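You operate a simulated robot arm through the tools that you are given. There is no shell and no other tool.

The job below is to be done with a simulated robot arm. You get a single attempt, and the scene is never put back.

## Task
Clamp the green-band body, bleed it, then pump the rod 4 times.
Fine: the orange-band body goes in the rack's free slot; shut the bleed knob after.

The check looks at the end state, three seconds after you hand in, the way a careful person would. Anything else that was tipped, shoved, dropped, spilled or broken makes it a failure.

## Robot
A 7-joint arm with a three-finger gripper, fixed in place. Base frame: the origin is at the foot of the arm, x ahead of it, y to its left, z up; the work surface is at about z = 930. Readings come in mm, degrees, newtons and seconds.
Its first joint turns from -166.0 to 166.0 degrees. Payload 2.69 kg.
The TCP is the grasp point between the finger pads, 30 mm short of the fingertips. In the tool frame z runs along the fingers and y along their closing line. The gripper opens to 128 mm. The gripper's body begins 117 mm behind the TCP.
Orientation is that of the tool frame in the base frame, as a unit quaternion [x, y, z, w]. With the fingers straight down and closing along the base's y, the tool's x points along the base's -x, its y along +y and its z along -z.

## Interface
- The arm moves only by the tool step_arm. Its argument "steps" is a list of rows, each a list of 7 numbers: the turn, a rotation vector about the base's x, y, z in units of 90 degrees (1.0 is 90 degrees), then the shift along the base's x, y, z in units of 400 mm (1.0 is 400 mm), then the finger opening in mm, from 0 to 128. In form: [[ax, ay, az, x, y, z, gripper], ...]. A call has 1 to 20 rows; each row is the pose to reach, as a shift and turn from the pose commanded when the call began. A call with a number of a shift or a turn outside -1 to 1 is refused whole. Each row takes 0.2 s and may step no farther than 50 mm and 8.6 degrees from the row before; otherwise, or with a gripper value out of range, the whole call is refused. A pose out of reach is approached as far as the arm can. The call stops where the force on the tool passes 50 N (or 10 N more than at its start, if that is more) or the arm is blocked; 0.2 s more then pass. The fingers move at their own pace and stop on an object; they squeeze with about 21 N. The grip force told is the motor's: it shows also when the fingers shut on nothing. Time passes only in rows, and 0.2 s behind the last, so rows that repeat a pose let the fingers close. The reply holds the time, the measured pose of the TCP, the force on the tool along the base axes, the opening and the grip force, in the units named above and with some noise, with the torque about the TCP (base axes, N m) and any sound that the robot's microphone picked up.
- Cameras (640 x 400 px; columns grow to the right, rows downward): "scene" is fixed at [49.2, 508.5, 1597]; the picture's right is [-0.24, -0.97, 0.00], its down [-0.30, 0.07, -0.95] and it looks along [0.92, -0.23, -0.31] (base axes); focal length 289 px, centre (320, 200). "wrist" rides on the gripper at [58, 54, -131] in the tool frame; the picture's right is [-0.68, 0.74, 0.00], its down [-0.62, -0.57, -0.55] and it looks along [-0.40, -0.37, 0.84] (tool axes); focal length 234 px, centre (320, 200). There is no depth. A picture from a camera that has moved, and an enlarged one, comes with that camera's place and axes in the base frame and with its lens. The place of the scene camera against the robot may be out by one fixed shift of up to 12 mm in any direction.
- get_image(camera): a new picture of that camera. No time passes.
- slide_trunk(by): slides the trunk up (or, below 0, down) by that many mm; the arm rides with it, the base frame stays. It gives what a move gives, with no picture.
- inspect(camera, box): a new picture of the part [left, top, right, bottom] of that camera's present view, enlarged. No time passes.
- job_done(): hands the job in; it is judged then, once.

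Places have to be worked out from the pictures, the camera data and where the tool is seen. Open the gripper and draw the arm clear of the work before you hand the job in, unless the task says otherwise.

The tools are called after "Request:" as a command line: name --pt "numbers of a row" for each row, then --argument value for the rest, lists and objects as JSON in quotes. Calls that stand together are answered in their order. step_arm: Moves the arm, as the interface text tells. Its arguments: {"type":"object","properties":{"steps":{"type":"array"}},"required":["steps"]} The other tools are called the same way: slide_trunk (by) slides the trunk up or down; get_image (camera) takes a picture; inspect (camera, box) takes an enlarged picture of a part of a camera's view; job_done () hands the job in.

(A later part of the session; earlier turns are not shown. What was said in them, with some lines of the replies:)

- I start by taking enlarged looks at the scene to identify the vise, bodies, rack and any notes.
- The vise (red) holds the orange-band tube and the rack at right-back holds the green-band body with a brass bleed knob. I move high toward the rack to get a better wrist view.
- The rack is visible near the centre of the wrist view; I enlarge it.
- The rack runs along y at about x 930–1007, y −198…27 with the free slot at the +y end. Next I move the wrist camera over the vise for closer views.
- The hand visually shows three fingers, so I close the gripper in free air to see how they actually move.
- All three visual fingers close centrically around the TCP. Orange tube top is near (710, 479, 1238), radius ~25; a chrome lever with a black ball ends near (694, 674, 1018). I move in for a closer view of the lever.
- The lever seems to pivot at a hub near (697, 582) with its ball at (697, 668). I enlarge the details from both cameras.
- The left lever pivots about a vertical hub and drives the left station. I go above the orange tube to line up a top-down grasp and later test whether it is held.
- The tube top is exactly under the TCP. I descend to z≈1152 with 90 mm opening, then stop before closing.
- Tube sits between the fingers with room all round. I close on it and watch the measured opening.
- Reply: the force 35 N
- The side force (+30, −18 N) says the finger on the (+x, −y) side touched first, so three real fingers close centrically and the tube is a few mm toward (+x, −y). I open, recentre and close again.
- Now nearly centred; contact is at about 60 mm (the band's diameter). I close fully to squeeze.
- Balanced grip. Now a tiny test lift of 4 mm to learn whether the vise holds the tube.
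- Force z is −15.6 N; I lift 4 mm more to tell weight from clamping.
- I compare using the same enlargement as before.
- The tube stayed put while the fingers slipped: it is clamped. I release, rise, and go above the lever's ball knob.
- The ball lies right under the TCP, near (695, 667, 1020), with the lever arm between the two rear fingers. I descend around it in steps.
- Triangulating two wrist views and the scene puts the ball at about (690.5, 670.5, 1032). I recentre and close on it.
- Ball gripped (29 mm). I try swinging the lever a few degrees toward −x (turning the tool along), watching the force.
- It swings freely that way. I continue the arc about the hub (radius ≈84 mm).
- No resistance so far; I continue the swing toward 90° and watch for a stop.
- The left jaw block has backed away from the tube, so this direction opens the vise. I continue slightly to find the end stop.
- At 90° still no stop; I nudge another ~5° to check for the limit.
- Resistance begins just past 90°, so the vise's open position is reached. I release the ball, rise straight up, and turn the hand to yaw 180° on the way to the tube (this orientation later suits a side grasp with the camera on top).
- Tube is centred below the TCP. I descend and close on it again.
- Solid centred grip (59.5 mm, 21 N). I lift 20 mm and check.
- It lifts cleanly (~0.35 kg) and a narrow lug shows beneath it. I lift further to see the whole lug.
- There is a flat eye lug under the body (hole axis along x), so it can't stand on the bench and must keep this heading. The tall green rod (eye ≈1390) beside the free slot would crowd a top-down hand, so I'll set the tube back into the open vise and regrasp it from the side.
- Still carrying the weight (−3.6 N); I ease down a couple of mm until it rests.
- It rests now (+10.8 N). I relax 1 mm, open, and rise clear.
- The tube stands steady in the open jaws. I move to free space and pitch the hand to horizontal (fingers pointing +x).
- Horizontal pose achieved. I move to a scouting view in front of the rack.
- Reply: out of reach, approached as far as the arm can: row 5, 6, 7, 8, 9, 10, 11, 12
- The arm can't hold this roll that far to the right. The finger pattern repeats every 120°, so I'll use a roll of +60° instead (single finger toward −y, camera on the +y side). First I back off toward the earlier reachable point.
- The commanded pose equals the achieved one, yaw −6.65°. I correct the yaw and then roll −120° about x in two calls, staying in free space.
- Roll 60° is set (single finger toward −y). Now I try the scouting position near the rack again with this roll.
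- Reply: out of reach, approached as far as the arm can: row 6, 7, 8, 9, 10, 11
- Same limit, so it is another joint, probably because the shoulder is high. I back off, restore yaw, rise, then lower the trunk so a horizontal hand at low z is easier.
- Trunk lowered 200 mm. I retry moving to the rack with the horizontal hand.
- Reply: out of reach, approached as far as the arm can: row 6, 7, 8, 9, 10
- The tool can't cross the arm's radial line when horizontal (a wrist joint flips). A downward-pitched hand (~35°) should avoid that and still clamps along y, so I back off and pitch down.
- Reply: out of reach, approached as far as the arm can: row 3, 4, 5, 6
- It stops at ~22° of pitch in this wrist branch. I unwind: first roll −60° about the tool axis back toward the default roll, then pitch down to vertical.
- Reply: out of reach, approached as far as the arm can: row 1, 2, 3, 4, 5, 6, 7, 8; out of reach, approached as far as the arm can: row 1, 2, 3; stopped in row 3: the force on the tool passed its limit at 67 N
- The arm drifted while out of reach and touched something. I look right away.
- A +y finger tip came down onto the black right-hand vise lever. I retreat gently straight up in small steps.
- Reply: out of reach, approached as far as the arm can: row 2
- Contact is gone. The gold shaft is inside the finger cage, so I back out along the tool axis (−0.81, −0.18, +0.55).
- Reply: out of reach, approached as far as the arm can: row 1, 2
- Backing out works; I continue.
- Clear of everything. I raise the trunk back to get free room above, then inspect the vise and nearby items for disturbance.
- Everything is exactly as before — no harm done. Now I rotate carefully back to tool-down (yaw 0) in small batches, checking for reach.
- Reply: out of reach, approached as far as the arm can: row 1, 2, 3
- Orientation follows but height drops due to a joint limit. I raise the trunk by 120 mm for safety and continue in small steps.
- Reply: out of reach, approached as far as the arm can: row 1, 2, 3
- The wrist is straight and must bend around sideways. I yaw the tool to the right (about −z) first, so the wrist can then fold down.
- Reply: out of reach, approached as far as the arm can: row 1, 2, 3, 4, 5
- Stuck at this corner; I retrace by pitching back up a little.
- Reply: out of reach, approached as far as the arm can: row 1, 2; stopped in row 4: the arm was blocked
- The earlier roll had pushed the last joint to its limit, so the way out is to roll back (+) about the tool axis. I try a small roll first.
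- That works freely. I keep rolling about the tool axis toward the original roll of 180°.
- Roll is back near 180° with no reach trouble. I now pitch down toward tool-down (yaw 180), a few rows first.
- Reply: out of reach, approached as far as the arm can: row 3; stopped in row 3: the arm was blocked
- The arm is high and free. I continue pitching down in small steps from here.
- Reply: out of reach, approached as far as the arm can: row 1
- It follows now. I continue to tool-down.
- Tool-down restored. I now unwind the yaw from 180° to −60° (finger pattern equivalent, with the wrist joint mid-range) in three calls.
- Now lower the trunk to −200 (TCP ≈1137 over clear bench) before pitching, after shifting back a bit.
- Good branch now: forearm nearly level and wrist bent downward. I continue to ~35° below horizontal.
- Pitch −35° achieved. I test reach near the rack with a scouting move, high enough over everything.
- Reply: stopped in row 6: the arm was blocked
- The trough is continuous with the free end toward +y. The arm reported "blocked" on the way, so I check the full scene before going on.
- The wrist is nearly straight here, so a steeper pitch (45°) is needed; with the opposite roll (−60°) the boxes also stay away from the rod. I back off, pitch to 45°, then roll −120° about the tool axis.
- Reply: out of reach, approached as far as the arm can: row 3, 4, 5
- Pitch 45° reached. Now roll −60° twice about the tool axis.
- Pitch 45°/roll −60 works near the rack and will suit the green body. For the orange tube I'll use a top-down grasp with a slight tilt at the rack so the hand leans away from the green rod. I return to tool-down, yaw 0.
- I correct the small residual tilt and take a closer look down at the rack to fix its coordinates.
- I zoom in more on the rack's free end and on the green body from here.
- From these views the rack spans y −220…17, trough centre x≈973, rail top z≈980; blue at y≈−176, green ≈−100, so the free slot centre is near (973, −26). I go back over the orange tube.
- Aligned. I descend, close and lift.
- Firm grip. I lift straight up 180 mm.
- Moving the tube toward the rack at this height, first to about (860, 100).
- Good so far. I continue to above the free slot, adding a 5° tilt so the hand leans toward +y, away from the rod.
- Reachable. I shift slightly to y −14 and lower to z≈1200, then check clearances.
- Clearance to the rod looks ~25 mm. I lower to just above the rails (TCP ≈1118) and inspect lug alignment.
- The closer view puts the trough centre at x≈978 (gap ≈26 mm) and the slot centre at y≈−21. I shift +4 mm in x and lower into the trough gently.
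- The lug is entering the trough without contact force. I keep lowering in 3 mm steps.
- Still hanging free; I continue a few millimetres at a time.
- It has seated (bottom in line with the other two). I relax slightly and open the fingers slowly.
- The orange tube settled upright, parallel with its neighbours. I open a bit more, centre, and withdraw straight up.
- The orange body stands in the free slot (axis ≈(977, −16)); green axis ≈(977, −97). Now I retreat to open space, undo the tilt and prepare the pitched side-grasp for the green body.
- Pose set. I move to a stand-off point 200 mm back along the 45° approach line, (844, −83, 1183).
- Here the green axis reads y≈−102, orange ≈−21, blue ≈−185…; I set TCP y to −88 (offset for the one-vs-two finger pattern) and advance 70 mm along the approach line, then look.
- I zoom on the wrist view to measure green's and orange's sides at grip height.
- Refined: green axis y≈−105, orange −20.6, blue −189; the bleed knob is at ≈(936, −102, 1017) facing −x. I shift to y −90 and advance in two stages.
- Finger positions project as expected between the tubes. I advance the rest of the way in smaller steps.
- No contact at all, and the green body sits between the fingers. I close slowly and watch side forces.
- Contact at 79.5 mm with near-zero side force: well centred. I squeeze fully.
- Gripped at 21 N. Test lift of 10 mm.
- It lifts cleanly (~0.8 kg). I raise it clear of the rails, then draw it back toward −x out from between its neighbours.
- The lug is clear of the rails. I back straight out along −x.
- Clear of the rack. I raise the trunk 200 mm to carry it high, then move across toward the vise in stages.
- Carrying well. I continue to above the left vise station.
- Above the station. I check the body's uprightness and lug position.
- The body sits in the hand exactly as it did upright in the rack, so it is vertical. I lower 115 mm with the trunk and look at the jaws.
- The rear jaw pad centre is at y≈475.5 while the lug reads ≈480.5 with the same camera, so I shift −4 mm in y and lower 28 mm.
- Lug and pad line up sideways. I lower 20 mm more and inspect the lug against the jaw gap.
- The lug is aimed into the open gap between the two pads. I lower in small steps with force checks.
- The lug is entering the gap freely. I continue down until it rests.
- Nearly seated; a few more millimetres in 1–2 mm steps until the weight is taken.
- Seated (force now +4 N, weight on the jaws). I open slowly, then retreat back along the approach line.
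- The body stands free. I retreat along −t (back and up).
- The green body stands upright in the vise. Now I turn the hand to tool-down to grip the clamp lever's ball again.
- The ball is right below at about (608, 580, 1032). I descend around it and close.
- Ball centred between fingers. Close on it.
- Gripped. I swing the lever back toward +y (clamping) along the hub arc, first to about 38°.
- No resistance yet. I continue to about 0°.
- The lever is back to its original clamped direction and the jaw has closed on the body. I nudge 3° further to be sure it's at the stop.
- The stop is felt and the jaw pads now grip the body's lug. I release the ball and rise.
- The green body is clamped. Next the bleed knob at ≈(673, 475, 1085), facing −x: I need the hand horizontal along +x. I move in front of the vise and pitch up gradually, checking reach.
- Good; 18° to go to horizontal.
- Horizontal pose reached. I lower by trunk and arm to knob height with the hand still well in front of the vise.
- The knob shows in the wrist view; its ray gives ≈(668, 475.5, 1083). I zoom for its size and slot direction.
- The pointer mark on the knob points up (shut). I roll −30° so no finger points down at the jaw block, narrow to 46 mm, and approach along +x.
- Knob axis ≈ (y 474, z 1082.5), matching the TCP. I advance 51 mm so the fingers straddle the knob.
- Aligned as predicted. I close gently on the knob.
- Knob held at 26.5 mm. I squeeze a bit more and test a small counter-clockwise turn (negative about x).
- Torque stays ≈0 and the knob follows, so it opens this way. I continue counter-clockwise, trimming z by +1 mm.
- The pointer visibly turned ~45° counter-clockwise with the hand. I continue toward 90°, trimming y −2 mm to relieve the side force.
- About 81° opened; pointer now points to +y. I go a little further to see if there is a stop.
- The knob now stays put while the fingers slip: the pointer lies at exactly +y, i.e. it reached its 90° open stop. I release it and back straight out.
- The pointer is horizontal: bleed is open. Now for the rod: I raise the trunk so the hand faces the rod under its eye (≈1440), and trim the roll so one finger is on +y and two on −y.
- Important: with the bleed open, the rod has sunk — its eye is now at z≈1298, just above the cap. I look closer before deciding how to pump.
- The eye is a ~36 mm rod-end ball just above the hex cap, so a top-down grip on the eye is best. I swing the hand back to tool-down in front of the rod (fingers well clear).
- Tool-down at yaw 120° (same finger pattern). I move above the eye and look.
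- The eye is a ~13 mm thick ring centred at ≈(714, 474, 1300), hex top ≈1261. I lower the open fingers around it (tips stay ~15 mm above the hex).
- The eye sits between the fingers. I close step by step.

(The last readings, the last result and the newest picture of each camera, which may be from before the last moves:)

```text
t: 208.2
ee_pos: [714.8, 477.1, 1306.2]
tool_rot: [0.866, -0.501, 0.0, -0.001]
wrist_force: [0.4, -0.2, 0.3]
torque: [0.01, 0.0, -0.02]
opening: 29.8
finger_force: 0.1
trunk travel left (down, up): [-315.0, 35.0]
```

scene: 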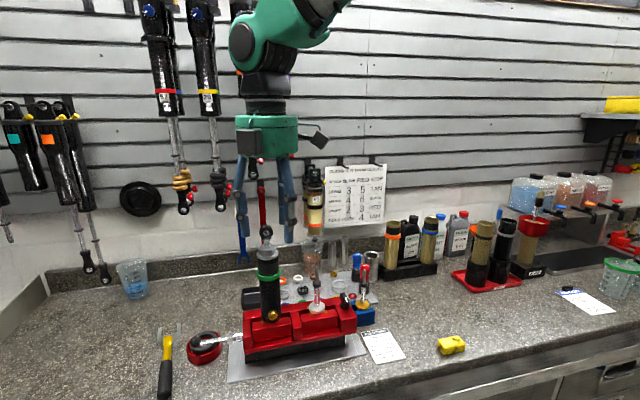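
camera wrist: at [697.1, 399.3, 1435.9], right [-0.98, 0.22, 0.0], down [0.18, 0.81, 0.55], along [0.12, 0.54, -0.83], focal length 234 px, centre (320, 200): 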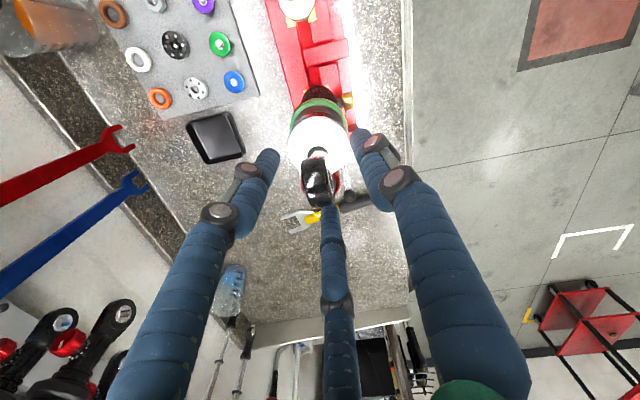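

Request:
step_arm --pt "0 0 0 0 0 0 26" --pt "0 0 0 0 0 0 22" --pt "0 0 0 0 0 0 18" --pt "0 0 0 0 0 0 14" --pt "0 0 0 0 0 0 14"

Request:
inspect --camera "wrist" --box '[260, 120, 380, 240]'

Request:
inspect --camera "scene" --box '[240, 190, 300, 260]'

```text
t: 209.4
ee_pos: [714.2, 476.5, 1306.5]
tool_rot: [0.865, -0.501, 0.0, -0.002]
wrist_force: [0.1, -0.1, -0.1]
torque: [-0.15, 0.0, -0.02]
opening: 20.3
finger_force: 20.8
trunk travel left (down, up): [-315.0, 35.0]
```

```text
3.33 times, centred on (320, 180) of wrist
camera zoom: at [697.2, 399.2, 1436.1], right [-0.98, 0.22, 0.0], down [0.18, 0.81, 0.55], along [0.12, 0.54, -0.83], focal length 781 px, centre (320, 267)
```

zoom: 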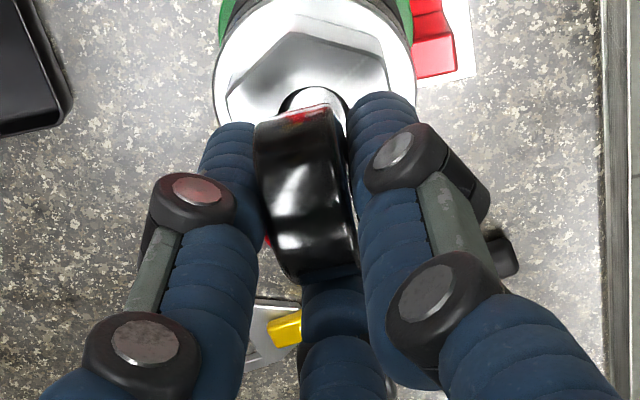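

```text
5.71 times, centred on (270, 225) of scene
camera zoom: at [49.2, 508.5, 1597.0], right [-0.24, -0.97, 0.0], down [-0.3, 0.07, -0.95], along [0.92, -0.23, -0.31], focal length 1652 px, centre (606, 57)
```

zoom: 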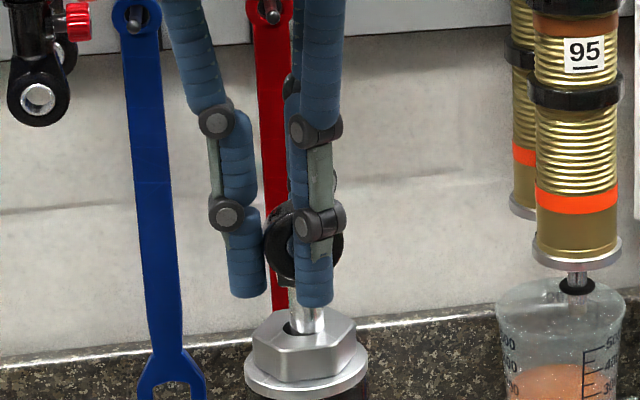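

The eye is gripped firmly (20 mm, 21 N, balanced). I pull up gently 30 mm to feel the resistance.

Request:
step_arm --pt "0 0 0 0 0 0.025 10" --pt "0 0 0 0 0 0.05 10" --pt "0 0 0 0 0 0.075 10"

Request:
inspect --camera "scene" --box '[240, 170, 300, 260]'

```text
t: 210.2
ee_pos: [715.9, 477.4, 1336.0]
tool_rot: [0.866, -0.5, 0.001, -0.003]
wrist_force: [0.0, 0.6, -2.1]
torque: [0.03, -0.01, 0.01]
opening: 20.5
finger_force: 21.4
trunk travel left (down, up): [-315.0, 35.0]
```

```text
4.44 times, centred on (270, 215) of scene
camera zoom: at [49.2, 508.5, 1597.0], right [-0.24, -0.97, 0.0], down [-0.3, 0.07, -0.95], along [0.92, -0.23, -0.31], focal length 1285 px, centre (542, 133)
```

zoom: 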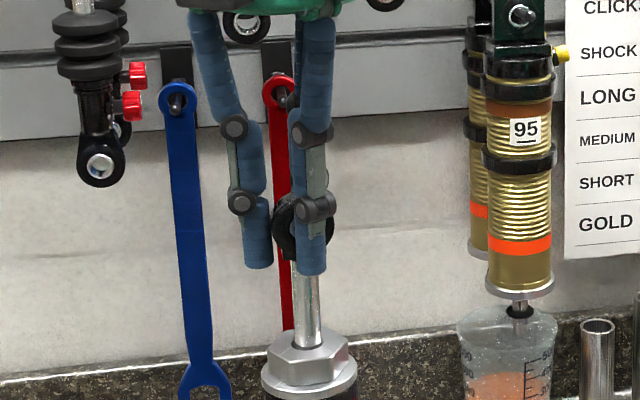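

The rod follows with only ~2 N. I continue this first up-stroke toward full extension (~+140 mm).

Request:
step_arm --pt "0 0 0 0 0 0.05 10" --pt "0 0 0 0 0 0.1 10" --pt "0 0 0 0 0 0.15 10" --pt "0 0 0 0 0 0.2 10" --pt "0 0 0 0 0 0.245 10" --pt "0 0 0 0 0 0.245 10"

Request:
inspect --camera "scene" --box '[220, 130, 320, 270]'

```text
t: 211.6
ee_pos: [715.7, 476.0, 1432.5]
tool_rot: [0.866, -0.501, 0.0, -0.002]
wrist_force: [0.0, -0.3, -3.0]
torque: [0.02, 0.01, -0.02]
opening: 20.0
finger_force: 20.7
trunk travel left (down, up): [-315.0, 35.0]
```

```text
2.86 times, centred on (270, 200) of scene
camera zoom: at [49.2, 508.5, 1597.0], right [-0.24, -0.97, 0.0], down [-0.3, 0.07, -0.95], along [0.92, -0.23, -0.31], focal length 826 px, centre (463, 200)
```

zoom: 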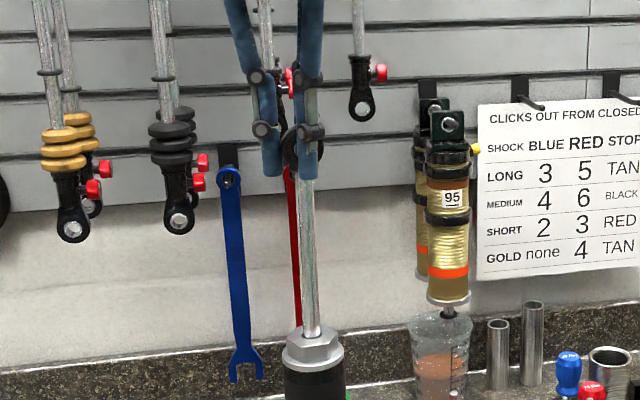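

Rod is well extended; I seek the top stop in small steps.

Request:
step_arm --pt "0 0 0 0 0 0.01 10" --pt "0 0 0 0 0 0.02 10" --pt "0 0 0 0 0 0.03 10" --pt "0 0 0 0 0 0.03 10"

Request:
inspect --camera "scene" --box '[220, 130, 320, 270]'

```text
t: 212.6
ee_pos: [714.8, 477.9, 1445.6]
tool_rot: [0.866, -0.501, -0.001, -0.001]
wrist_force: [0.4, 0.7, -3.2]
torque: [0.0, 0.01, 0.0]
opening: 20.2
finger_force: 21.0
trunk travel left (down, up): [-315.0, 35.0]
```

```text
2.86 times, centred on (270, 200) of scene
camera zoom: at [49.2, 508.5, 1597.0], right [-0.24, -0.97, 0.0], down [-0.3, 0.07, -0.95], along [0.92, -0.23, -0.31], focal length 826 px, centre (463, 200)
```

zoom: 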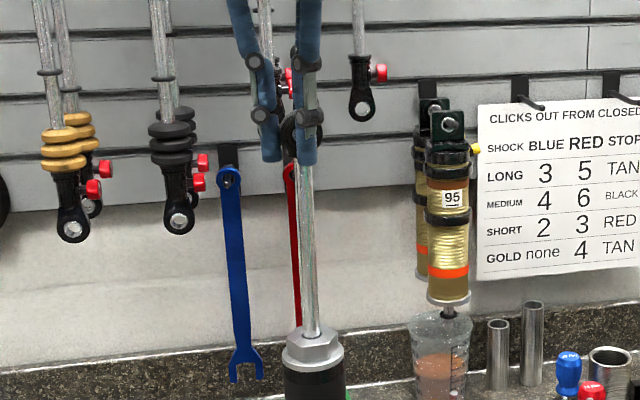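

Request:
step_arm --pt "0 0 0 0 0 0.008 10" --pt "0 0 0 0 0 0.016 10" --pt "0 0 0 0 0 0.016 10"

```text
t: 213.4
ee_pos: [714.4, 478.8, 1451.7]
tool_rot: [0.865, -0.501, 0.0, -0.002]
wrist_force: [-0.2, 0.7, -3.1]
torque: [0.03, 0.0, -0.03]
opening: 20.2
finger_force: 20.5
trunk travel left (down, up): [-315.0, 35.0]
```

No stop yet at +145 mm; the original eye height corresponds to ~5 mm more. I go there carefully.

Request:
step_arm --pt "0 0 0 0 0 0.006 10" --pt "0 0 0 0 0 0.012 10" --pt "0 0 0 0 0 0.012 10"

Request:
inspect --camera "scene" --box '[220, 130, 320, 270]'

```text
t: 214.2
ee_pos: [714.5, 477.9, 1454.1]
tool_rot: [0.865, -0.501, -0.001, -0.001]
wrist_force: [-1.1, 0.6, -13.4]
torque: [-0.01, 0.06, 0.01]
opening: 20.4
finger_force: 20.8
trunk travel left (down, up): [-315.0, 35.0]
```

```text
2.86 times, centred on (270, 200) of scene
camera zoom: at [49.2, 508.5, 1597.0], right [-0.24, -0.97, 0.0], down [-0.3, 0.07, -0.95], along [0.92, -0.23, -0.31], focal length 826 px, centre (463, 200)
```

zoom: 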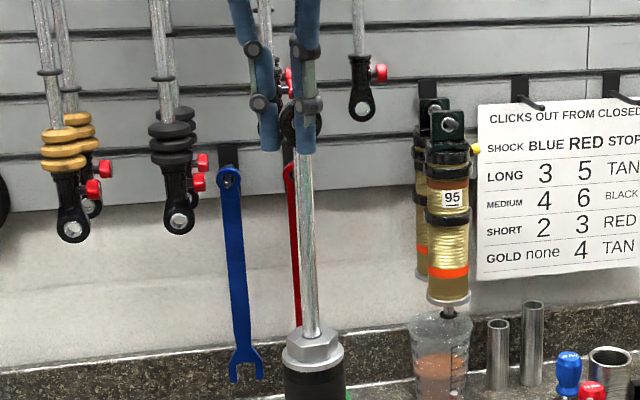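

Top stop reached (TCP 1454, −13 N): full stroke is 148 mm. Now the down-stroke to just at the bottom.

Request:
step_arm --pt "0 0 0 0 0 -0.04 10" --pt "0 0 0 0 0 -0.1 10" --pt "0 0 0 0 0 -0.16 10" --pt "0 0 0 0 0 -0.22 10" --pt "0 0 0 0 0 -0.28 10" --pt "0 0 0 0 0 -0.34 10" --pt "0 0 0 0 0 -0.365 10" --pt "0 0 0 0 0 -0.365 10"

Request:
inspect --camera "scene" --box '[220, 130, 320, 270]'

```text
t: 216.0
ee_pos: [714.9, 476.8, 1309.5]
tool_rot: [0.865, -0.501, 0.0, -0.001]
wrist_force: [-0.1, 0.5, -2.9]
torque: [0.0, 0.01, 0.02]
opening: 20.1
finger_force: 21.1
trunk travel left (down, up): [-315.0, 35.0]
```

```text
2.86 times, centred on (270, 200) of scene
camera zoom: at [49.2, 508.5, 1597.0], right [-0.24, -0.97, 0.0], down [-0.3, 0.07, -0.95], along [0.92, -0.23, -0.31], focal length 826 px, centre (463, 200)
```

zoom: 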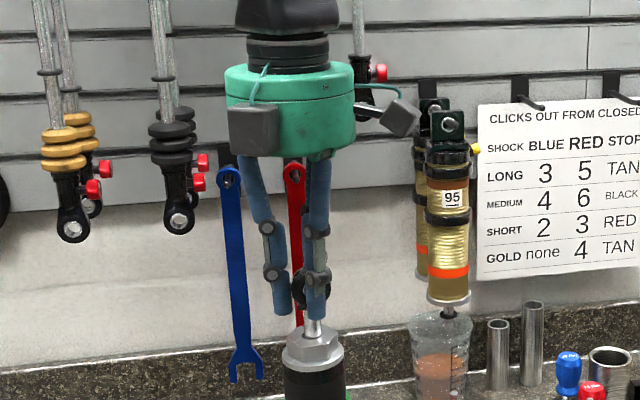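

Nearly at bottom; I press the last few mm to the bottom stop.

Request:
step_arm --pt "0 0 0 0 0 -0.006 10" --pt "0 0 0 0 0 -0.011 10" --pt "0 0 0 0 0 -0.011 10"

```text
t: 216.8
ee_pos: [714.7, 477.8, 1306.6]
tool_rot: [0.866, -0.5, 0.0, -0.001]
wrist_force: [0.3, 0.7, -0.9]
torque: [-0.04, 0.06, -0.03]
opening: 20.2
finger_force: 21.7
trunk travel left (down, up): [-315.0, 35.0]
```

Pump 1 complete (bottom contact felt). Pump 2: full up, then full down.

Request:
step_arm --pt "0 0 0 0 0 0.05 10" --pt "0 0 0 0 0 0.11 10" --pt "0 0 0 0 0 0.17 10" --pt "0 0 0 0 0 0.23 10" --pt "0 0 0 0 0 0.29 10" --pt "0 0 0 0 0 0.345 10" --pt "0 0 0 0 0 0.37 10" --pt "0 0 0 0 0 0.37 10"

Request:
inspect --camera "scene" --box '[220, 130, 320, 270]'

Request:
step_arm --pt "0 0 0 0 0 -0.05 10" --pt "0 0 0 0 0 -0.11 10" --pt "0 0 0 0 0 -0.17 10" --pt "0 0 0 0 0 -0.23 10" --pt "0 0 0 0 0 -0.29 10" --pt "0 0 0 0 0 -0.345 10" --pt "0 0 0 0 0 -0.37 10" --pt "0 0 0 0 0 -0.37 10"

Request:
inspect --camera "scene" --box '[220, 130, 320, 270]'

```text
t: 218.6
ee_pos: [714.8, 478.0, 1455.0]
tool_rot: [0.866, -0.501, 0.0, -0.002]
wrist_force: [-0.4, 0.5, -2.3]
torque: [0.0, 0.02, 0.05]
opening: 20.1
finger_force: 20.9
trunk travel left (down, up): [-315.0, 35.0]
```

```text
2.86 times, centred on (270, 200) of scene
camera zoom: at [49.2, 508.5, 1597.0], right [-0.24, -0.97, 0.0], down [-0.3, 0.07, -0.95], along [0.92, -0.23, -0.31], focal length 826 px, centre (463, 200)
```

zoom: 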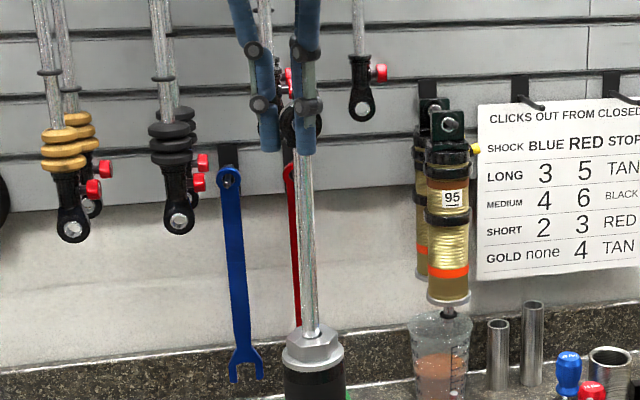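

```text
t: 220.4
ee_pos: [713.6, 476.9, 1305.7]
tool_rot: [0.866, -0.5, -0.001, -0.001]
wrist_force: [0.3, -0.7, -3.4]
torque: [-0.01, 0.03, 0.0]
opening: 20.1
finger_force: 20.7
trunk travel left (down, up): [-315.0, 35.0]
```

```text
2.86 times, centred on (270, 200) of scene
camera zoom: at [49.2, 508.5, 1597.0], right [-0.24, -0.97, 0.0], down [-0.3, 0.07, -0.95], along [0.92, -0.23, -0.31], focal length 826 px, centre (463, 200)
```

zoom: 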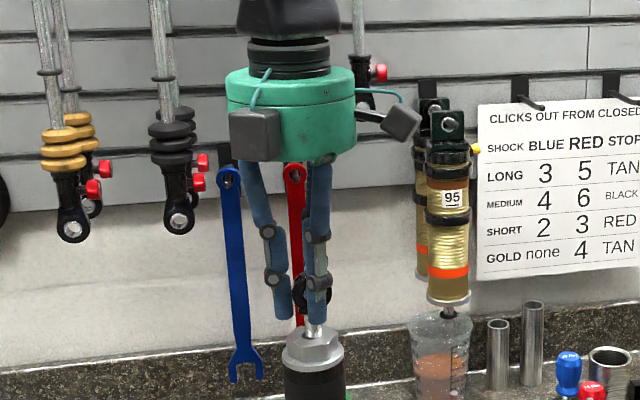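

Pump 2 done with full travel both ways. Pump 3.

Request:
step_arm --pt "0 0 0 0 0 0.05 10" --pt "0 0 0 0 0 0.11 10" --pt "0 0 0 0 0 0.17 10" --pt "0 0 0 0 0 0.23 10" --pt "0 0 0 0 0 0.29 10" --pt "0 0 0 0 0 0.345 10" --pt "0 0 0 0 0 0.37 10" --pt "0 0 0 0 0 0.37 10"

Request:
inspect --camera "scene" --box '[220, 130, 320, 270]'

Request:
step_arm --pt "0 0 0 0 0 -0.05 10" --pt "0 0 0 0 0 -0.11 10" --pt "0 0 0 0 0 -0.17 10" --pt "0 0 0 0 0 -0.23 10" --pt "0 0 0 0 0 -0.29 10" --pt "0 0 0 0 0 -0.345 10" --pt "0 0 0 0 0 -0.37 10" --pt "0 0 0 0 0 -0.37 10"

Request:
inspect --camera "scene" --box '[220, 130, 320, 270]'

```text
t: 222.2
ee_pos: [714.7, 477.4, 1454.6]
tool_rot: [0.866, -0.5, -0.001, -0.001]
wrist_force: [-0.3, 0.5, -3.5]
torque: [0.06, -0.02, 0.0]
opening: 19.8
finger_force: 20.8
trunk travel left (down, up): [-315.0, 35.0]
```

```text
2.86 times, centred on (270, 200) of scene
camera zoom: at [49.2, 508.5, 1597.0], right [-0.24, -0.97, 0.0], down [-0.3, 0.07, -0.95], along [0.92, -0.23, -0.31], focal length 826 px, centre (463, 200)
```

zoom: 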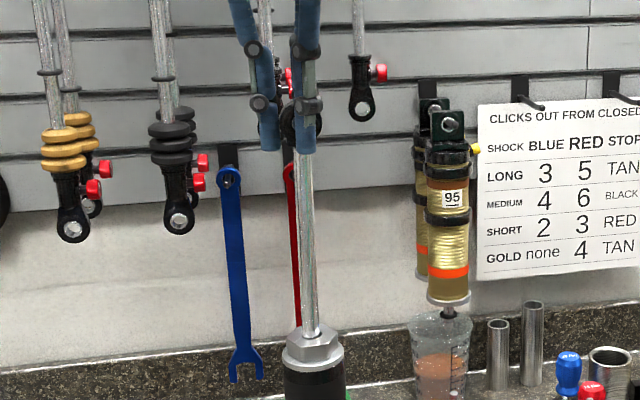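

```text
t: 224.0
ee_pos: [714.0, 476.6, 1306.1]
tool_rot: [0.866, -0.501, 0.0, -0.002]
wrist_force: [0.2, -0.7, 0.2]
torque: [-0.28, 0.01, -0.01]
opening: 20.1
finger_force: 20.8
trunk travel left (down, up): [-315.0, 35.0]
```

```text
2.86 times, centred on (270, 200) of scene
camera zoom: at [49.2, 508.5, 1597.0], right [-0.24, -0.97, 0.0], down [-0.3, 0.07, -0.95], along [0.92, -0.23, -0.31], focal length 826 px, centre (463, 200)
```

zoom: 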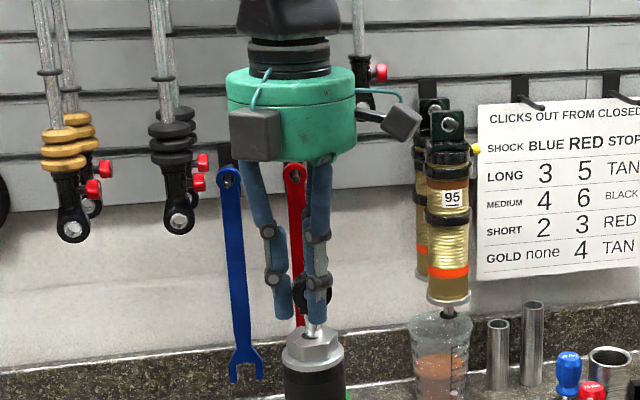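

Pump 3 done. Pump 4, the last.

Request:
step_arm --pt "0 0 0 0 0 0.05 10" --pt "0 0 0 0 0 0.11 10" --pt "0 0 0 0 0 0.17 10" --pt "0 0 0 0 0 0.23 10" --pt "0 0 0 0 0 0.29 10" --pt "0 0 0 0 0 0.345 10" --pt "0 0 0 0 0 0.37 10" --pt "0 0 0 0 0 0.37 10"

Request:
inspect --camera "scene" --box '[220, 130, 320, 270]'

Request:
step_arm --pt "0 0 0 0 0 -0.05 10" --pt "0 0 0 0 0 -0.11 10" --pt "0 0 0 0 0 -0.17 10" --pt "0 0 0 0 0 -0.23 10" --pt "0 0 0 0 0 -0.29 10" --pt "0 0 0 0 0 -0.345 10" --pt "0 0 0 0 0 -0.37 10" --pt "0 0 0 0 0 -0.37 10"

Request:
inspect --camera "scene" --box '[220, 130, 320, 270]'

```text
t: 225.8
ee_pos: [713.9, 477.7, 1454.0]
tool_rot: [0.866, -0.501, 0.0, -0.002]
wrist_force: [-0.8, -0.3, -3.1]
torque: [0.0, 0.01, 0.04]
opening: 19.9
finger_force: 21.4
trunk travel left (down, up): [-315.0, 35.0]
```

```text
2.86 times, centred on (270, 200) of scene
camera zoom: at [49.2, 508.5, 1597.0], right [-0.24, -0.97, 0.0], down [-0.3, 0.07, -0.95], along [0.92, -0.23, -0.31], focal length 826 px, centre (463, 200)
```

zoom: 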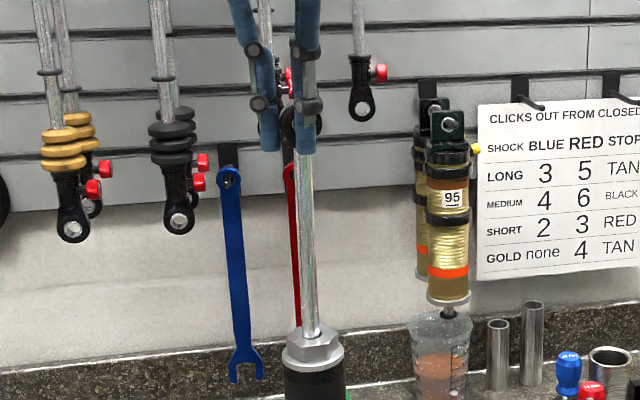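

```text
t: 227.6
ee_pos: [714.5, 477.1, 1306.0]
tool_rot: [0.865, -0.501, 0.0, -0.001]
wrist_force: [0.3, -0.3, -2.4]
torque: [0.01, 0.01, -0.05]
opening: 20.3
finger_force: 21.4
trunk travel left (down, up): [-315.0, 35.0]
```

```text
2.86 times, centred on (270, 200) of scene
camera zoom: at [49.2, 508.5, 1597.0], right [-0.24, -0.97, 0.0], down [-0.3, 0.07, -0.95], along [0.92, -0.23, -0.31], focal length 826 px, centre (463, 200)
```

zoom: 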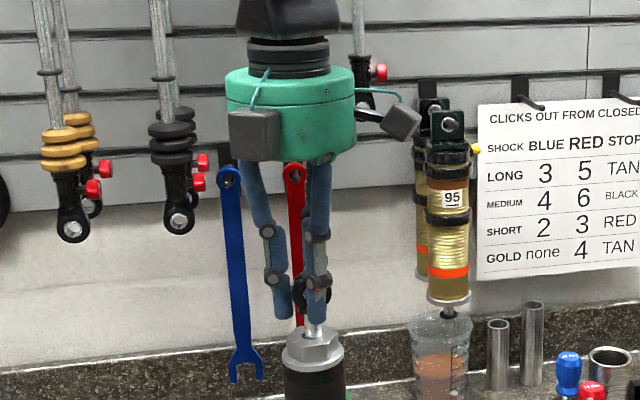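

Four full pumps done. I release the eye, rise, and return to the front of the vise to shut the bleed knob.

Request:
step_arm --pt "0 0 0 0 0 0 26" --pt "0 0 0 0 0 0 40" --pt "0 0 0 0 0 0 56" --pt "0 0 0 0 0 0 62" --pt "0 0 0 0 0 0.06 66" --pt "0 0 0 0 0 0.14 70" --pt "0 0 0 0 0 0.22 70" --pt "0 0 0 -0.06 0 0.24 70" --pt "0 0 0 -0.16 -0.005 0.24 70" --pt "0 0 0 -0.26 -0.01 0.24 70" --pt "0 0 0 -0.36 -0.01 0.24 70" --pt "0 0 0 -0.43 -0.01 0.24 70" --pt "0 0 0 -0.43 -0.01 0.24 70"

Request:
step_arm --pt "0 0 0.09 0 0 0 70" --pt "0 0 0.18 0 0 0 70" --pt "0 0 0.27 0 0 0 70" --pt "0 0 0.3333 0 0 0 70" --pt "0 0 0.3333 0 0 0 70"

Request:
inspect --camera "scene" --box '[200, 160, 340, 350]'

```text
t: 230.4
ee_pos: [543.3, 472.7, 1401.4]
tool_rot: [0.866, -0.501, 0.0, -0.001]
wrist_force: [0.8, -0.9, 0.0]
torque: [-0.02, -0.01, 0.01]
opening: 69.8
finger_force: 0.0
trunk travel left (down, up): [-315.0, 35.0]
```

```text
t: 231.6
ee_pos: [543.5, 472.8, 1403.4]
tool_rot: [0.966, -0.259, 0.0, -0.001]
wrist_force: [-0.1, 0.0, -0.1]
torque: [0.0, -0.01, 0.02]
opening: 70.2
finger_force: 0.0
trunk travel left (down, up): [-315.0, 35.0]
```

```text
2.11 times, centred on (270, 255) of scene
camera zoom: at [49.2, 508.5, 1597.0], right [-0.24, -0.97, 0.0], down [-0.3, 0.07, -0.95], along [0.92, -0.23, -0.31], focal length 609 px, centre (425, 84)
```

zoom: 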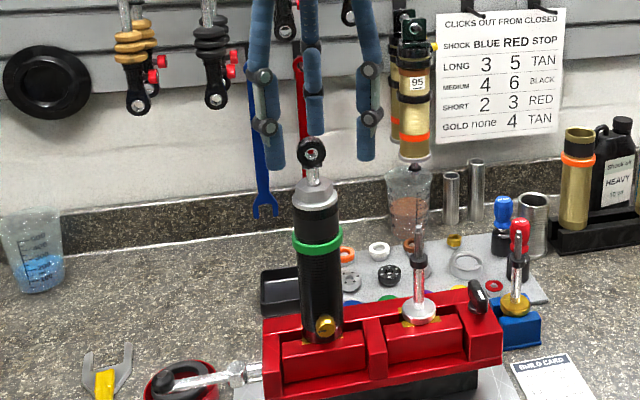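

Rod rests down, body still clamped. I pitch the hand back to horizontal.

Request:
step_arm --pt "0 -0.08 0 0 0 0 60" --pt "0 -0.16 0 0 0 0 60" --pt "0 -0.24 0 0 0 0 60" --pt "0 -0.32 0 0 0 0 60" --pt "0 -0.4 0 0 0 0 60" --pt "0 -0.48 0 0 0 0 60"

Request:
step_arm --pt "0 -0.08 0 0 0 0 50" --pt "0 -0.16 0 0 0 0 50" --pt "0 -0.24 0 0 0 0 50" --pt "0 -0.32 0 0 0 0 46" --pt "0 -0.4 0 0 0 0 46" --pt "0 -0.48 0 0 0 0 46" --pt "0 -0.52 0 0 0 0 46"

```text
t: 233.0
ee_pos: [543.0, 473.5, 1402.6]
tool_rot: [0.898, -0.241, 0.355, -0.098]
wrist_force: [0.3, -0.2, -0.5]
torque: [0.03, 0.0, -0.02]
opening: 60.3
finger_force: 0.0
trunk travel left (down, up): [-315.0, 35.0]
```

```text
t: 234.6
ee_pos: [542.4, 472.9, 1402.6]
tool_rot: [0.683, -0.182, 0.683, -0.185]
wrist_force: [-0.2, 0.8, -0.2]
torque: [-0.03, 0.03, -0.04]
opening: 45.8
finger_force: 0.1
trunk travel left (down, up): [-315.0, 35.0]
```

Horizontal at roll −150°. I lower the trunk 300 mm to knob height, still 90 mm in front.

Request:
slide_trunk --by -300

Request:
step_arm --pt "0 0 0 0.03 0 -0.02 46" --pt "0 0 0 0.1 0 -0.047 46" --pt "0 0 0 0.14 0 -0.047 46" --pt "0 0 0 0.14 0 -0.047 46"

Request:
get_image --camera "wrist"

Request:
inspect --camera "wrist" --box '[240, 90, 400, 230]'

Request:
inspect --camera "scene" --box '[220, 270, 320, 370]'

```text
t: 237.6
ee_pos: [541.8, 472.4, 1102.4]
tool_rot: [0.683, -0.183, 0.683, -0.184]
wrist_force: [0.1, -0.2, -0.3]
torque: [-0.03, 0.0, -0.02]
opening: 45.9
finger_force: 0.1
trunk travel left (down, up): [-15.0, 335.0]
```

```text
t: 238.6
ee_pos: [599.3, 471.3, 1084.5]
tool_rot: [0.683, -0.184, 0.683, -0.184]
wrist_force: [0.8, -0.4, 0.5]
torque: [0.01, -0.01, 0.04]
opening: 46.0
finger_force: 0.0
trunk travel left (down, up): [-15.0, 335.0]
```

```text
taken
camera wrist: at [468.7, 396.4, 1107.4], right [0.0, -0.3, -0.95], down [-0.55, 0.8, -0.25], along [0.83, 0.53, -0.16], focal length 234 px, centre (320, 200)
```

wrist: 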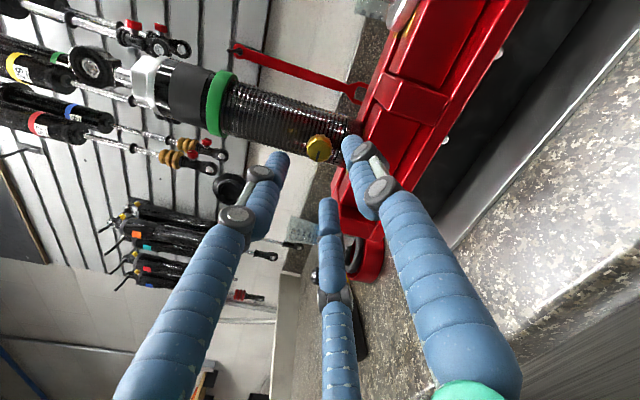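

```text
2.86 times, centred on (320, 160) of wrist
camera zoom: at [468.7, 396.4, 1107.4], right [0.0, -0.3, -0.95], down [-0.55, 0.8, -0.25], along [0.83, 0.53, -0.16], focal length 669 px, centre (320, 314)
```

zoom: 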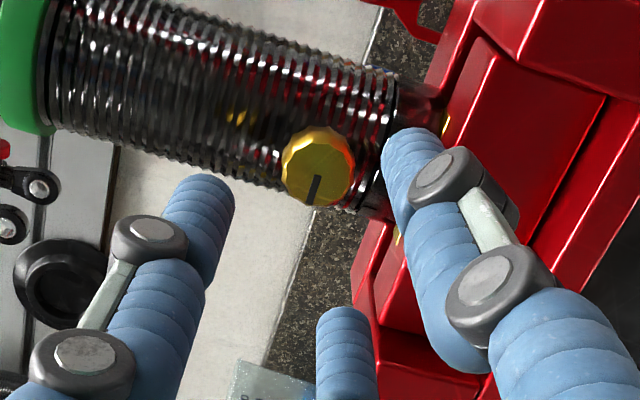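

```text
4.00 times, centred on (270, 320) of scene
camera zoom: at [49.2, 508.5, 1597.0], right [-0.24, -0.97, 0.0], down [-0.3, 0.07, -0.95], along [0.92, -0.23, -0.31], focal length 1156 px, centre (520, -280)
```

zoom: 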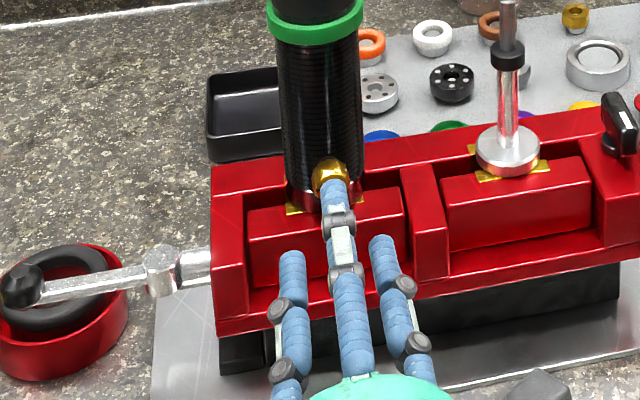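

The pointer still points to +y. The TCP is in line with the knob (≈472, 1085). I advance and close on it.

Request:
step_arm --pt "0 0 0 0.04 0 0.001 46" --pt "0 0 0 0.08 0 0.001 46" --pt "0 0 0 0.11 0 0.001 46" --pt "0 0 0 0.129 0 0.001 46" --pt "0 0 0 0.129 0 0.001 38" --pt "0 0 0 0.129 0 0.001 30" --pt "0 0 0 0.129 0 0.001 24" --pt "0 0 0 0.129 0 0.001 16" --pt "0 0 0 0.129 0 0.001 10" --pt "0 0 0 0.129 0 0.001 10"

Request:
inspect --camera "wrist" --box '[250, 110, 390, 230]'

```text
t: 240.8
ee_pos: [650.7, 471.6, 1084.5]
tool_rot: [0.683, -0.182, 0.683, -0.185]
wrist_force: [2.8, -7.7, 5.0]
torque: [0.02, -0.16, -0.31]
opening: 21.8
finger_force: 20.7
trunk travel left (down, up): [-15.0, 335.0]
```

```text
3.33 times, centred on (320, 170) of wrist
camera zoom: at [520.2, 395.8, 1108.3], right [0.0, -0.3, -0.95], down [-0.55, 0.8, -0.25], along [0.84, 0.53, -0.16], focal length 781 px, centre (320, 300)
```

zoom: 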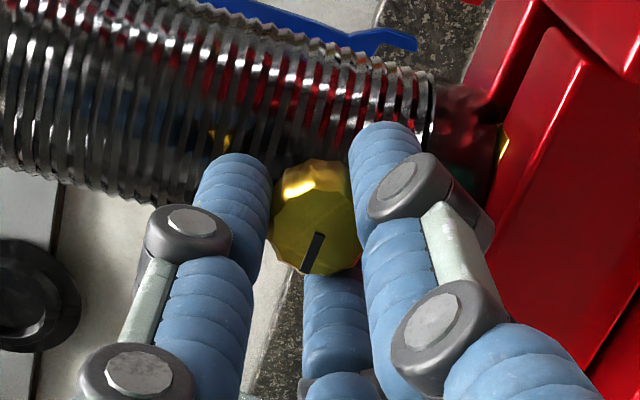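

Gripped. I turn clockwise (positive about x), first ~40°.

Request:
step_arm --pt "0.08 0 0 0 -0.002 0.001 10" --pt "0.17 0 0 0 -0.002 0.001 10" --pt "0.26 0 0 0 -0.002 0.001 10" --pt "0.35 0 0 0 -0.002 0.001 10" --pt "0.44 0 0 0 -0.002 0.001 10" --pt "0.44 0 0 0 -0.002 0.001 10"

Request:
inspect --camera "wrist" --box '[250, 110, 390, 230]'

```text
t: 242.2
ee_pos: [650.8, 470.8, 1085.4]
tool_rot: [0.579, -0.404, 0.58, -0.406]
wrist_force: [5.0, -5.8, 7.1]
torque: [-0.03, -0.22, -0.21]
opening: 21.9
finger_force: 20.7
trunk travel left (down, up): [-15.0, 335.0]
```

```text
3.33 times, centred on (320, 170) of wrist
camera zoom: at [520.1, 398.2, 1054.2], right [0.0, 0.38, -0.93], down [-0.55, 0.77, 0.32], along [0.83, 0.51, 0.21], focal length 781 px, centre (320, 300)
```

zoom: 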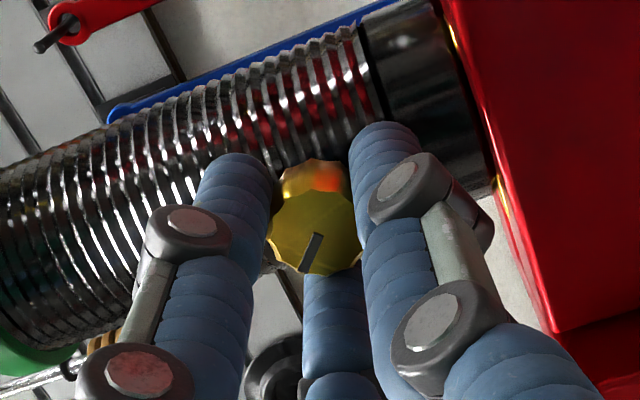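

The knob turns with the hand. I continue clockwise to past 90° to feel the shut stop.

Request:
step_arm --pt "0.09 0 0 0 0 0.001 10" --pt "0.18 0 0 0 0 0.001 10" --pt "0.27 0 0 0 0 0.001 10" --pt "0.36 0 0 0 0 0.001 10" --pt "0.44 0 0 0 0 0.001 10" --pt "0.44 0 0 0 0 0.001 10"

Request:
inspect --camera "wrist" --box '[250, 110, 390, 230]'

Request:
step_arm --pt "0.09 0 0 0 0 0 10" --pt "0.18 0 0 0 0 0 10" --pt "0.24 0 0 0 0 0 10" --pt "0.24 0 0 0 0 0 10"

Request:
inspect --camera "wrist" --box '[250, 110, 390, 230]'

```text
t: 243.6
ee_pos: [650.1, 472.6, 1085.4]
tool_rot: [-0.408, 0.576, -0.411, 0.577]
wrist_force: [2.4, -7.3, 3.2]
torque: [-0.03, -0.13, -0.24]
opening: 22.0
finger_force: 21.2
trunk travel left (down, up): [-15.0, 335.0]
```

```text
3.33 times, centred on (320, 170) of wrist
camera zoom: at [519.9, 434.5, 1014.3], right [0.0, 0.88, -0.47], down [-0.55, 0.39, 0.74], along [0.83, 0.26, 0.49], focal length 781 px, centre (320, 300)
```

zoom: 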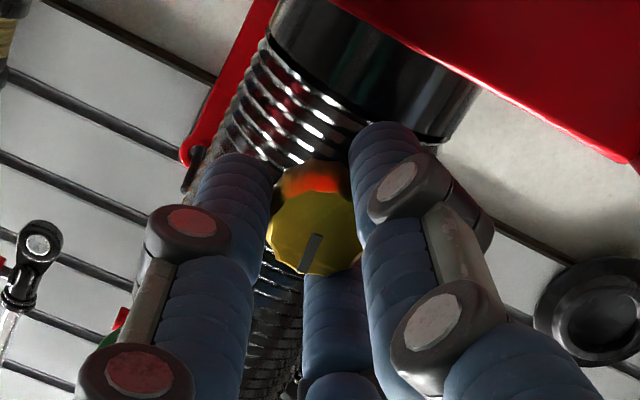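

```text
t: 244.6
ee_pos: [650.2, 471.7, 1084.4]
tool_rot: [-0.293, 0.642, -0.294, 0.644]
wrist_force: [1.7, -6.4, 1.1]
torque: [-0.05, -0.05, -0.07]
opening: 22.0
finger_force: 21.0
trunk travel left (down, up): [-15.0, 335.0]
```

```text
3.33 times, centred on (320, 170) of wrist
camera zoom: at [519.6, 463.0, 1005.6], right [0.0, 0.99, -0.11], down [-0.55, 0.1, 0.83], along [0.83, 0.06, 0.55], focal length 781 px, centre (320, 300)
```

zoom: 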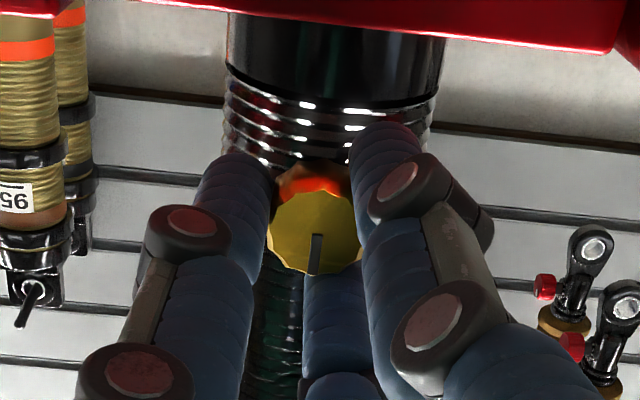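

The pointer is back pointing up and the hand slipped ~20° past it, so the shut stop is reached. One more small nudge confirms.

Request:
step_arm --pt "0.08 0 0 0 0 0 10" --pt "0.15 0 0 0 0 0 10" --pt "0.15 0 0 0 0 0 10"

Request:
inspect --camera "wrist" --box '[250, 110, 390, 230]'

```text
t: 245.4
ee_pos: [650.5, 472.3, 1085.5]
tool_rot: [-0.214, 0.673, -0.217, 0.674]
wrist_force: [0.7, -5.6, -0.7]
torque: [-0.09, 0.02, -0.19]
opening: 22.0
finger_force: 21.0
trunk travel left (down, up): [-15.0, 335.0]
```

```text
3.33 times, centred on (320, 170) of wrist
camera zoom: at [519.4, 481.8, 1005.6], right [0.0, 0.99, 0.12], down [-0.55, -0.1, 0.83], along [0.83, -0.07, 0.55], focal length 781 px, centre (320, 300)
```

zoom: 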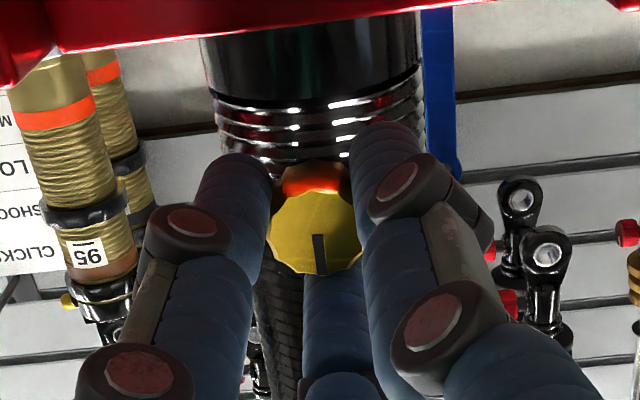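

The knob stays put at its shut stop (pointer up) while the fingers slip. I release it and back out straight.

Request:
step_arm --pt "0 0 0 0 0 0 26" --pt "0 0 0 0 0 0 34" --pt "0 0 0 0 0 0 42" --pt "0 0 0 -0.03 0 0 44" --pt "0 0 0 -0.08 0 0 44" --pt "0 0 0 -0.16 0 0 50" --pt "0 0 0 -0.25 0 0 60" --pt "0 0 0 -0.25 0 0 60"

Request:
inspect --camera "scene" --box '[245, 270, 305, 340]'

Request:
inspect --camera "wrist" --box '[240, 60, 400, 200]'

```text
t: 247.2
ee_pos: [550.0, 472.0, 1084.5]
tool_rot: [-0.215, 0.672, -0.218, 0.674]
wrist_force: [-0.5, 0.5, -0.2]
torque: [-0.02, 0.01, 0.05]
opening: 60.0
finger_force: 0.1
trunk travel left (down, up): [-15.0, 335.0]
```

```text
5.71 times, centred on (275, 305) of scene
camera zoom: at [49.2, 508.5, 1597.0], right [-0.24, -0.97, 0.0], down [-0.3, 0.07, -0.95], along [0.92, -0.23, -0.31], focal length 1652 px, centre (577, -400)
```

zoom: 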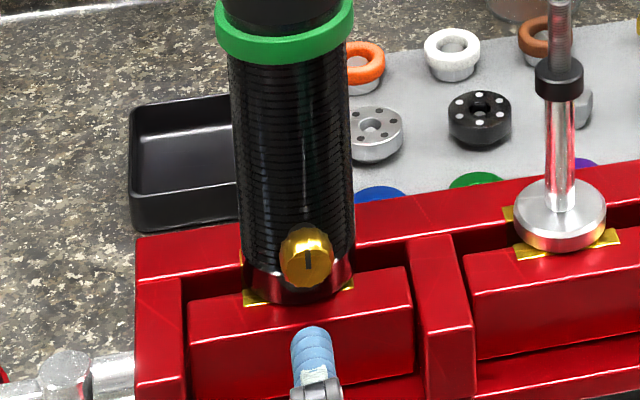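

```text
2.86 times, centred on (320, 130) of wrist
camera zoom: at [419.6, 482.5, 1005.3], right [0.0, 0.99, 0.12], down [-0.55, -0.1, 0.83], along [0.83, -0.07, 0.55], focal length 669 px, centre (320, 400)
```

zoom: 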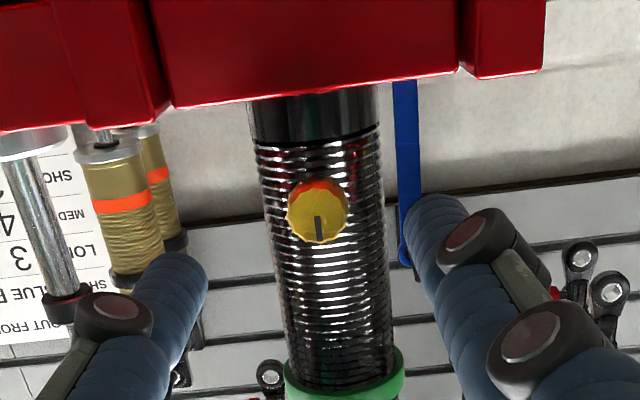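

The pointer is upright: bleed shut. I raise the arm away and check the whole scene.

Request:
slide_trunk --by 250

Request:
step_arm --pt "0 0 0 -0.02 -0.08 0 80" --pt "0 0 0 -0.03 -0.18 0.02 100" --pt "0 0 0 -0.04 -0.28 0.04 100" --pt "0 0 0 -0.04 -0.38 0.06 100" --pt "0 0 0 -0.04 -0.38 0.06 100"

Request:
get_image --camera "scene"

Request:
inspect --camera "scene" --box '[180, 200, 380, 390]'

Request:
inspect --camera "scene" --box '[340, 190, 500, 300]'

```text
t: 249.8
ee_pos: [550.6, 472.7, 1334.8]
tool_rot: [-0.216, 0.672, -0.218, 0.674]
wrist_force: [-0.5, -1.1, 0.2]
torque: [-0.03, 0.0, -0.03]
opening: 60.0
finger_force: 0.0
trunk travel left (down, up): [-265.0, 85.0]
```

```text
t: 251.0
ee_pos: [534.2, 319.4, 1358.4]
tool_rot: [-0.214, 0.672, -0.217, 0.674]
wrist_force: [0.3, -0.2, 0.6]
torque: [-0.02, 0.04, 0.07]
opening: 100.1
finger_force: 0.1
trunk travel left (down, up): [-265.0, 85.0]
```

```text
taken
```

scene: 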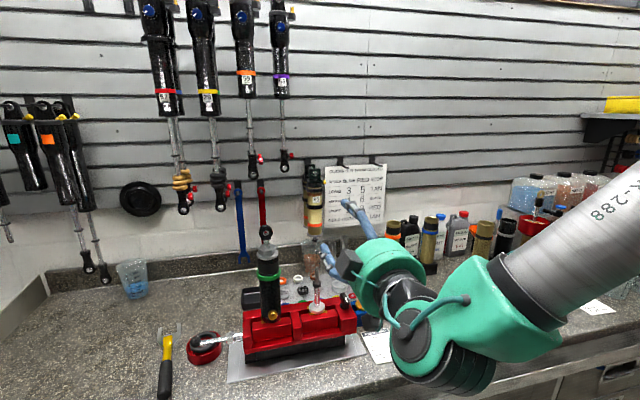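

```text
2.11 times, centred on (280, 295) of scene
camera zoom: at [49.2, 508.5, 1597.0], right [-0.24, -0.97, 0.0], down [-0.3, 0.07, -0.95], along [0.92, -0.23, -0.31], focal length 609 px, centre (404, 0)
```

zoom: 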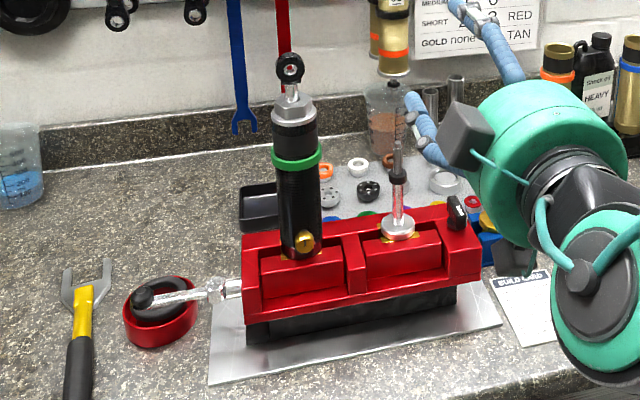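

```text
3.64 times, centred on (420, 245) of scene
camera zoom: at [49.2, 508.5, 1597.0], right [-0.24, -0.97, 0.0], down [-0.3, 0.07, -0.95], along [0.92, -0.23, -0.31], focal length 1051 px, centre (-44, 36)
```

zoom: 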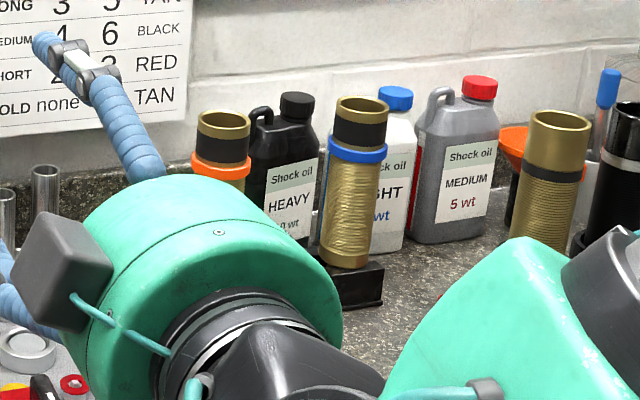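

All looks right. I draw the arm further up and check the rack and bench once more before handing in.

Request:
slide_trunk --by 80

Request:
step_arm --pt "0 0.08 0 0 0 0.05 100" --pt "0 0.16 0 0 0 0.1 100" --pt "0 0.24 0 0 0 0.15 100" --pt "0 0.32 0 0 0 0.2 100" --pt "0 0.4 0 0 0 0.25 100" --pt "0 0.48 0 0 0 0.25 100"

Request:
get_image --camera "scene"

Request:
inspect --camera "scene" --box '[320, 190, 500, 390]'

```text
t: 252.2
ee_pos: [533.6, 322.2, 1436.6]
tool_rot: [-0.217, 0.672, -0.217, 0.674]
wrist_force: [1.0, 0.3, -0.4]
torque: [-0.02, -0.02, -0.01]
opening: 99.9
finger_force: 0.2
trunk travel left (down, up): [-345.0, 5.0]
```

```text
t: 253.6
ee_pos: [533.9, 321.4, 1537.6]
tool_rot: [-0.28, 0.874, -0.122, 0.379]
wrist_force: [-0.4, 0.1, -0.6]
torque: [0.02, -0.02, 0.03]
opening: 100.0
finger_force: 0.0
trunk travel left (down, up): [-345.0, 5.0]
```

```text
taken
```

scene: 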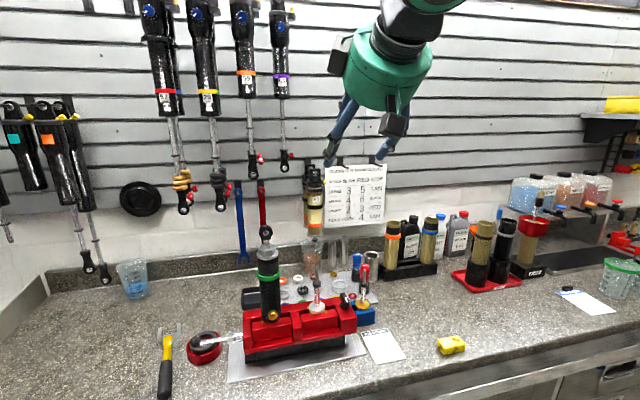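

```text
2.00 times, centred on (410, 290) of scene
camera zoom: at [49.2, 508.5, 1597.0], right [-0.24, -0.97, 0.0], down [-0.3, 0.07, -0.95], along [0.92, -0.23, -0.31], focal length 578 px, centre (140, 20)
```

zoom: 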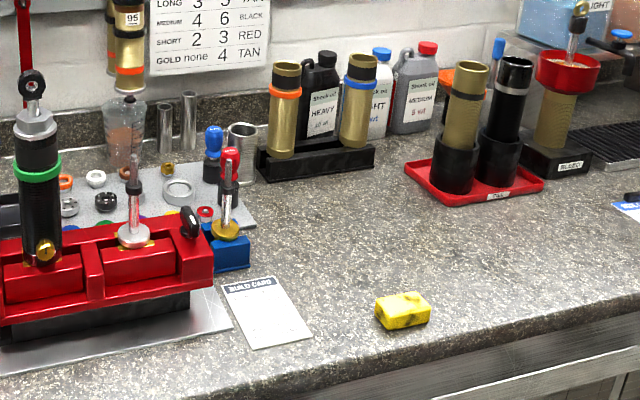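

Everything checks out: the green body is clamped in the vise with its bleed shut, the orange body stands in the rack's free slot, and nothing else was disturbed. The gripper is open and the arm is clear, so I hand in.

Request:
job_done

```text
The job is handed in.
```

The job is handed in. By the last pictures and readings every step was done, but the pump count depends on how the check counts.

- **Orange-band body:** it stands upright in the rack's free slot, in line with the blue-band body.
- **Green-band body:** it sits in the left station of the vise. I swung the lever back to its stop, and the jaw closed on the lug under the body.
- **Bleed knob:** I turned it about 90° counter-clockwise to its stop to open it. After pumping I turned it back to the shut stop, and the pointer is up as it was at the start.
- **Pumping:** I moved the rod through four full up-and-down strokes of about 148 mm, stop to stop.

**Pump count:** the rod sank to the bottom on its own once the bleed was open. I did not count that as a pump. A check that counts down-strokes from the start would see five.

**Rod position:** it now rests down, not extended as it was before.

**Unplanned contact:** while I was re-orienting the hand, a finger pressed on the black lever at the right end of the vise, and the force reached 67 N before the move stopped. Pictures before and after match, so I don't think anything shifted.

The gripper is open and the arm is clear of the work.
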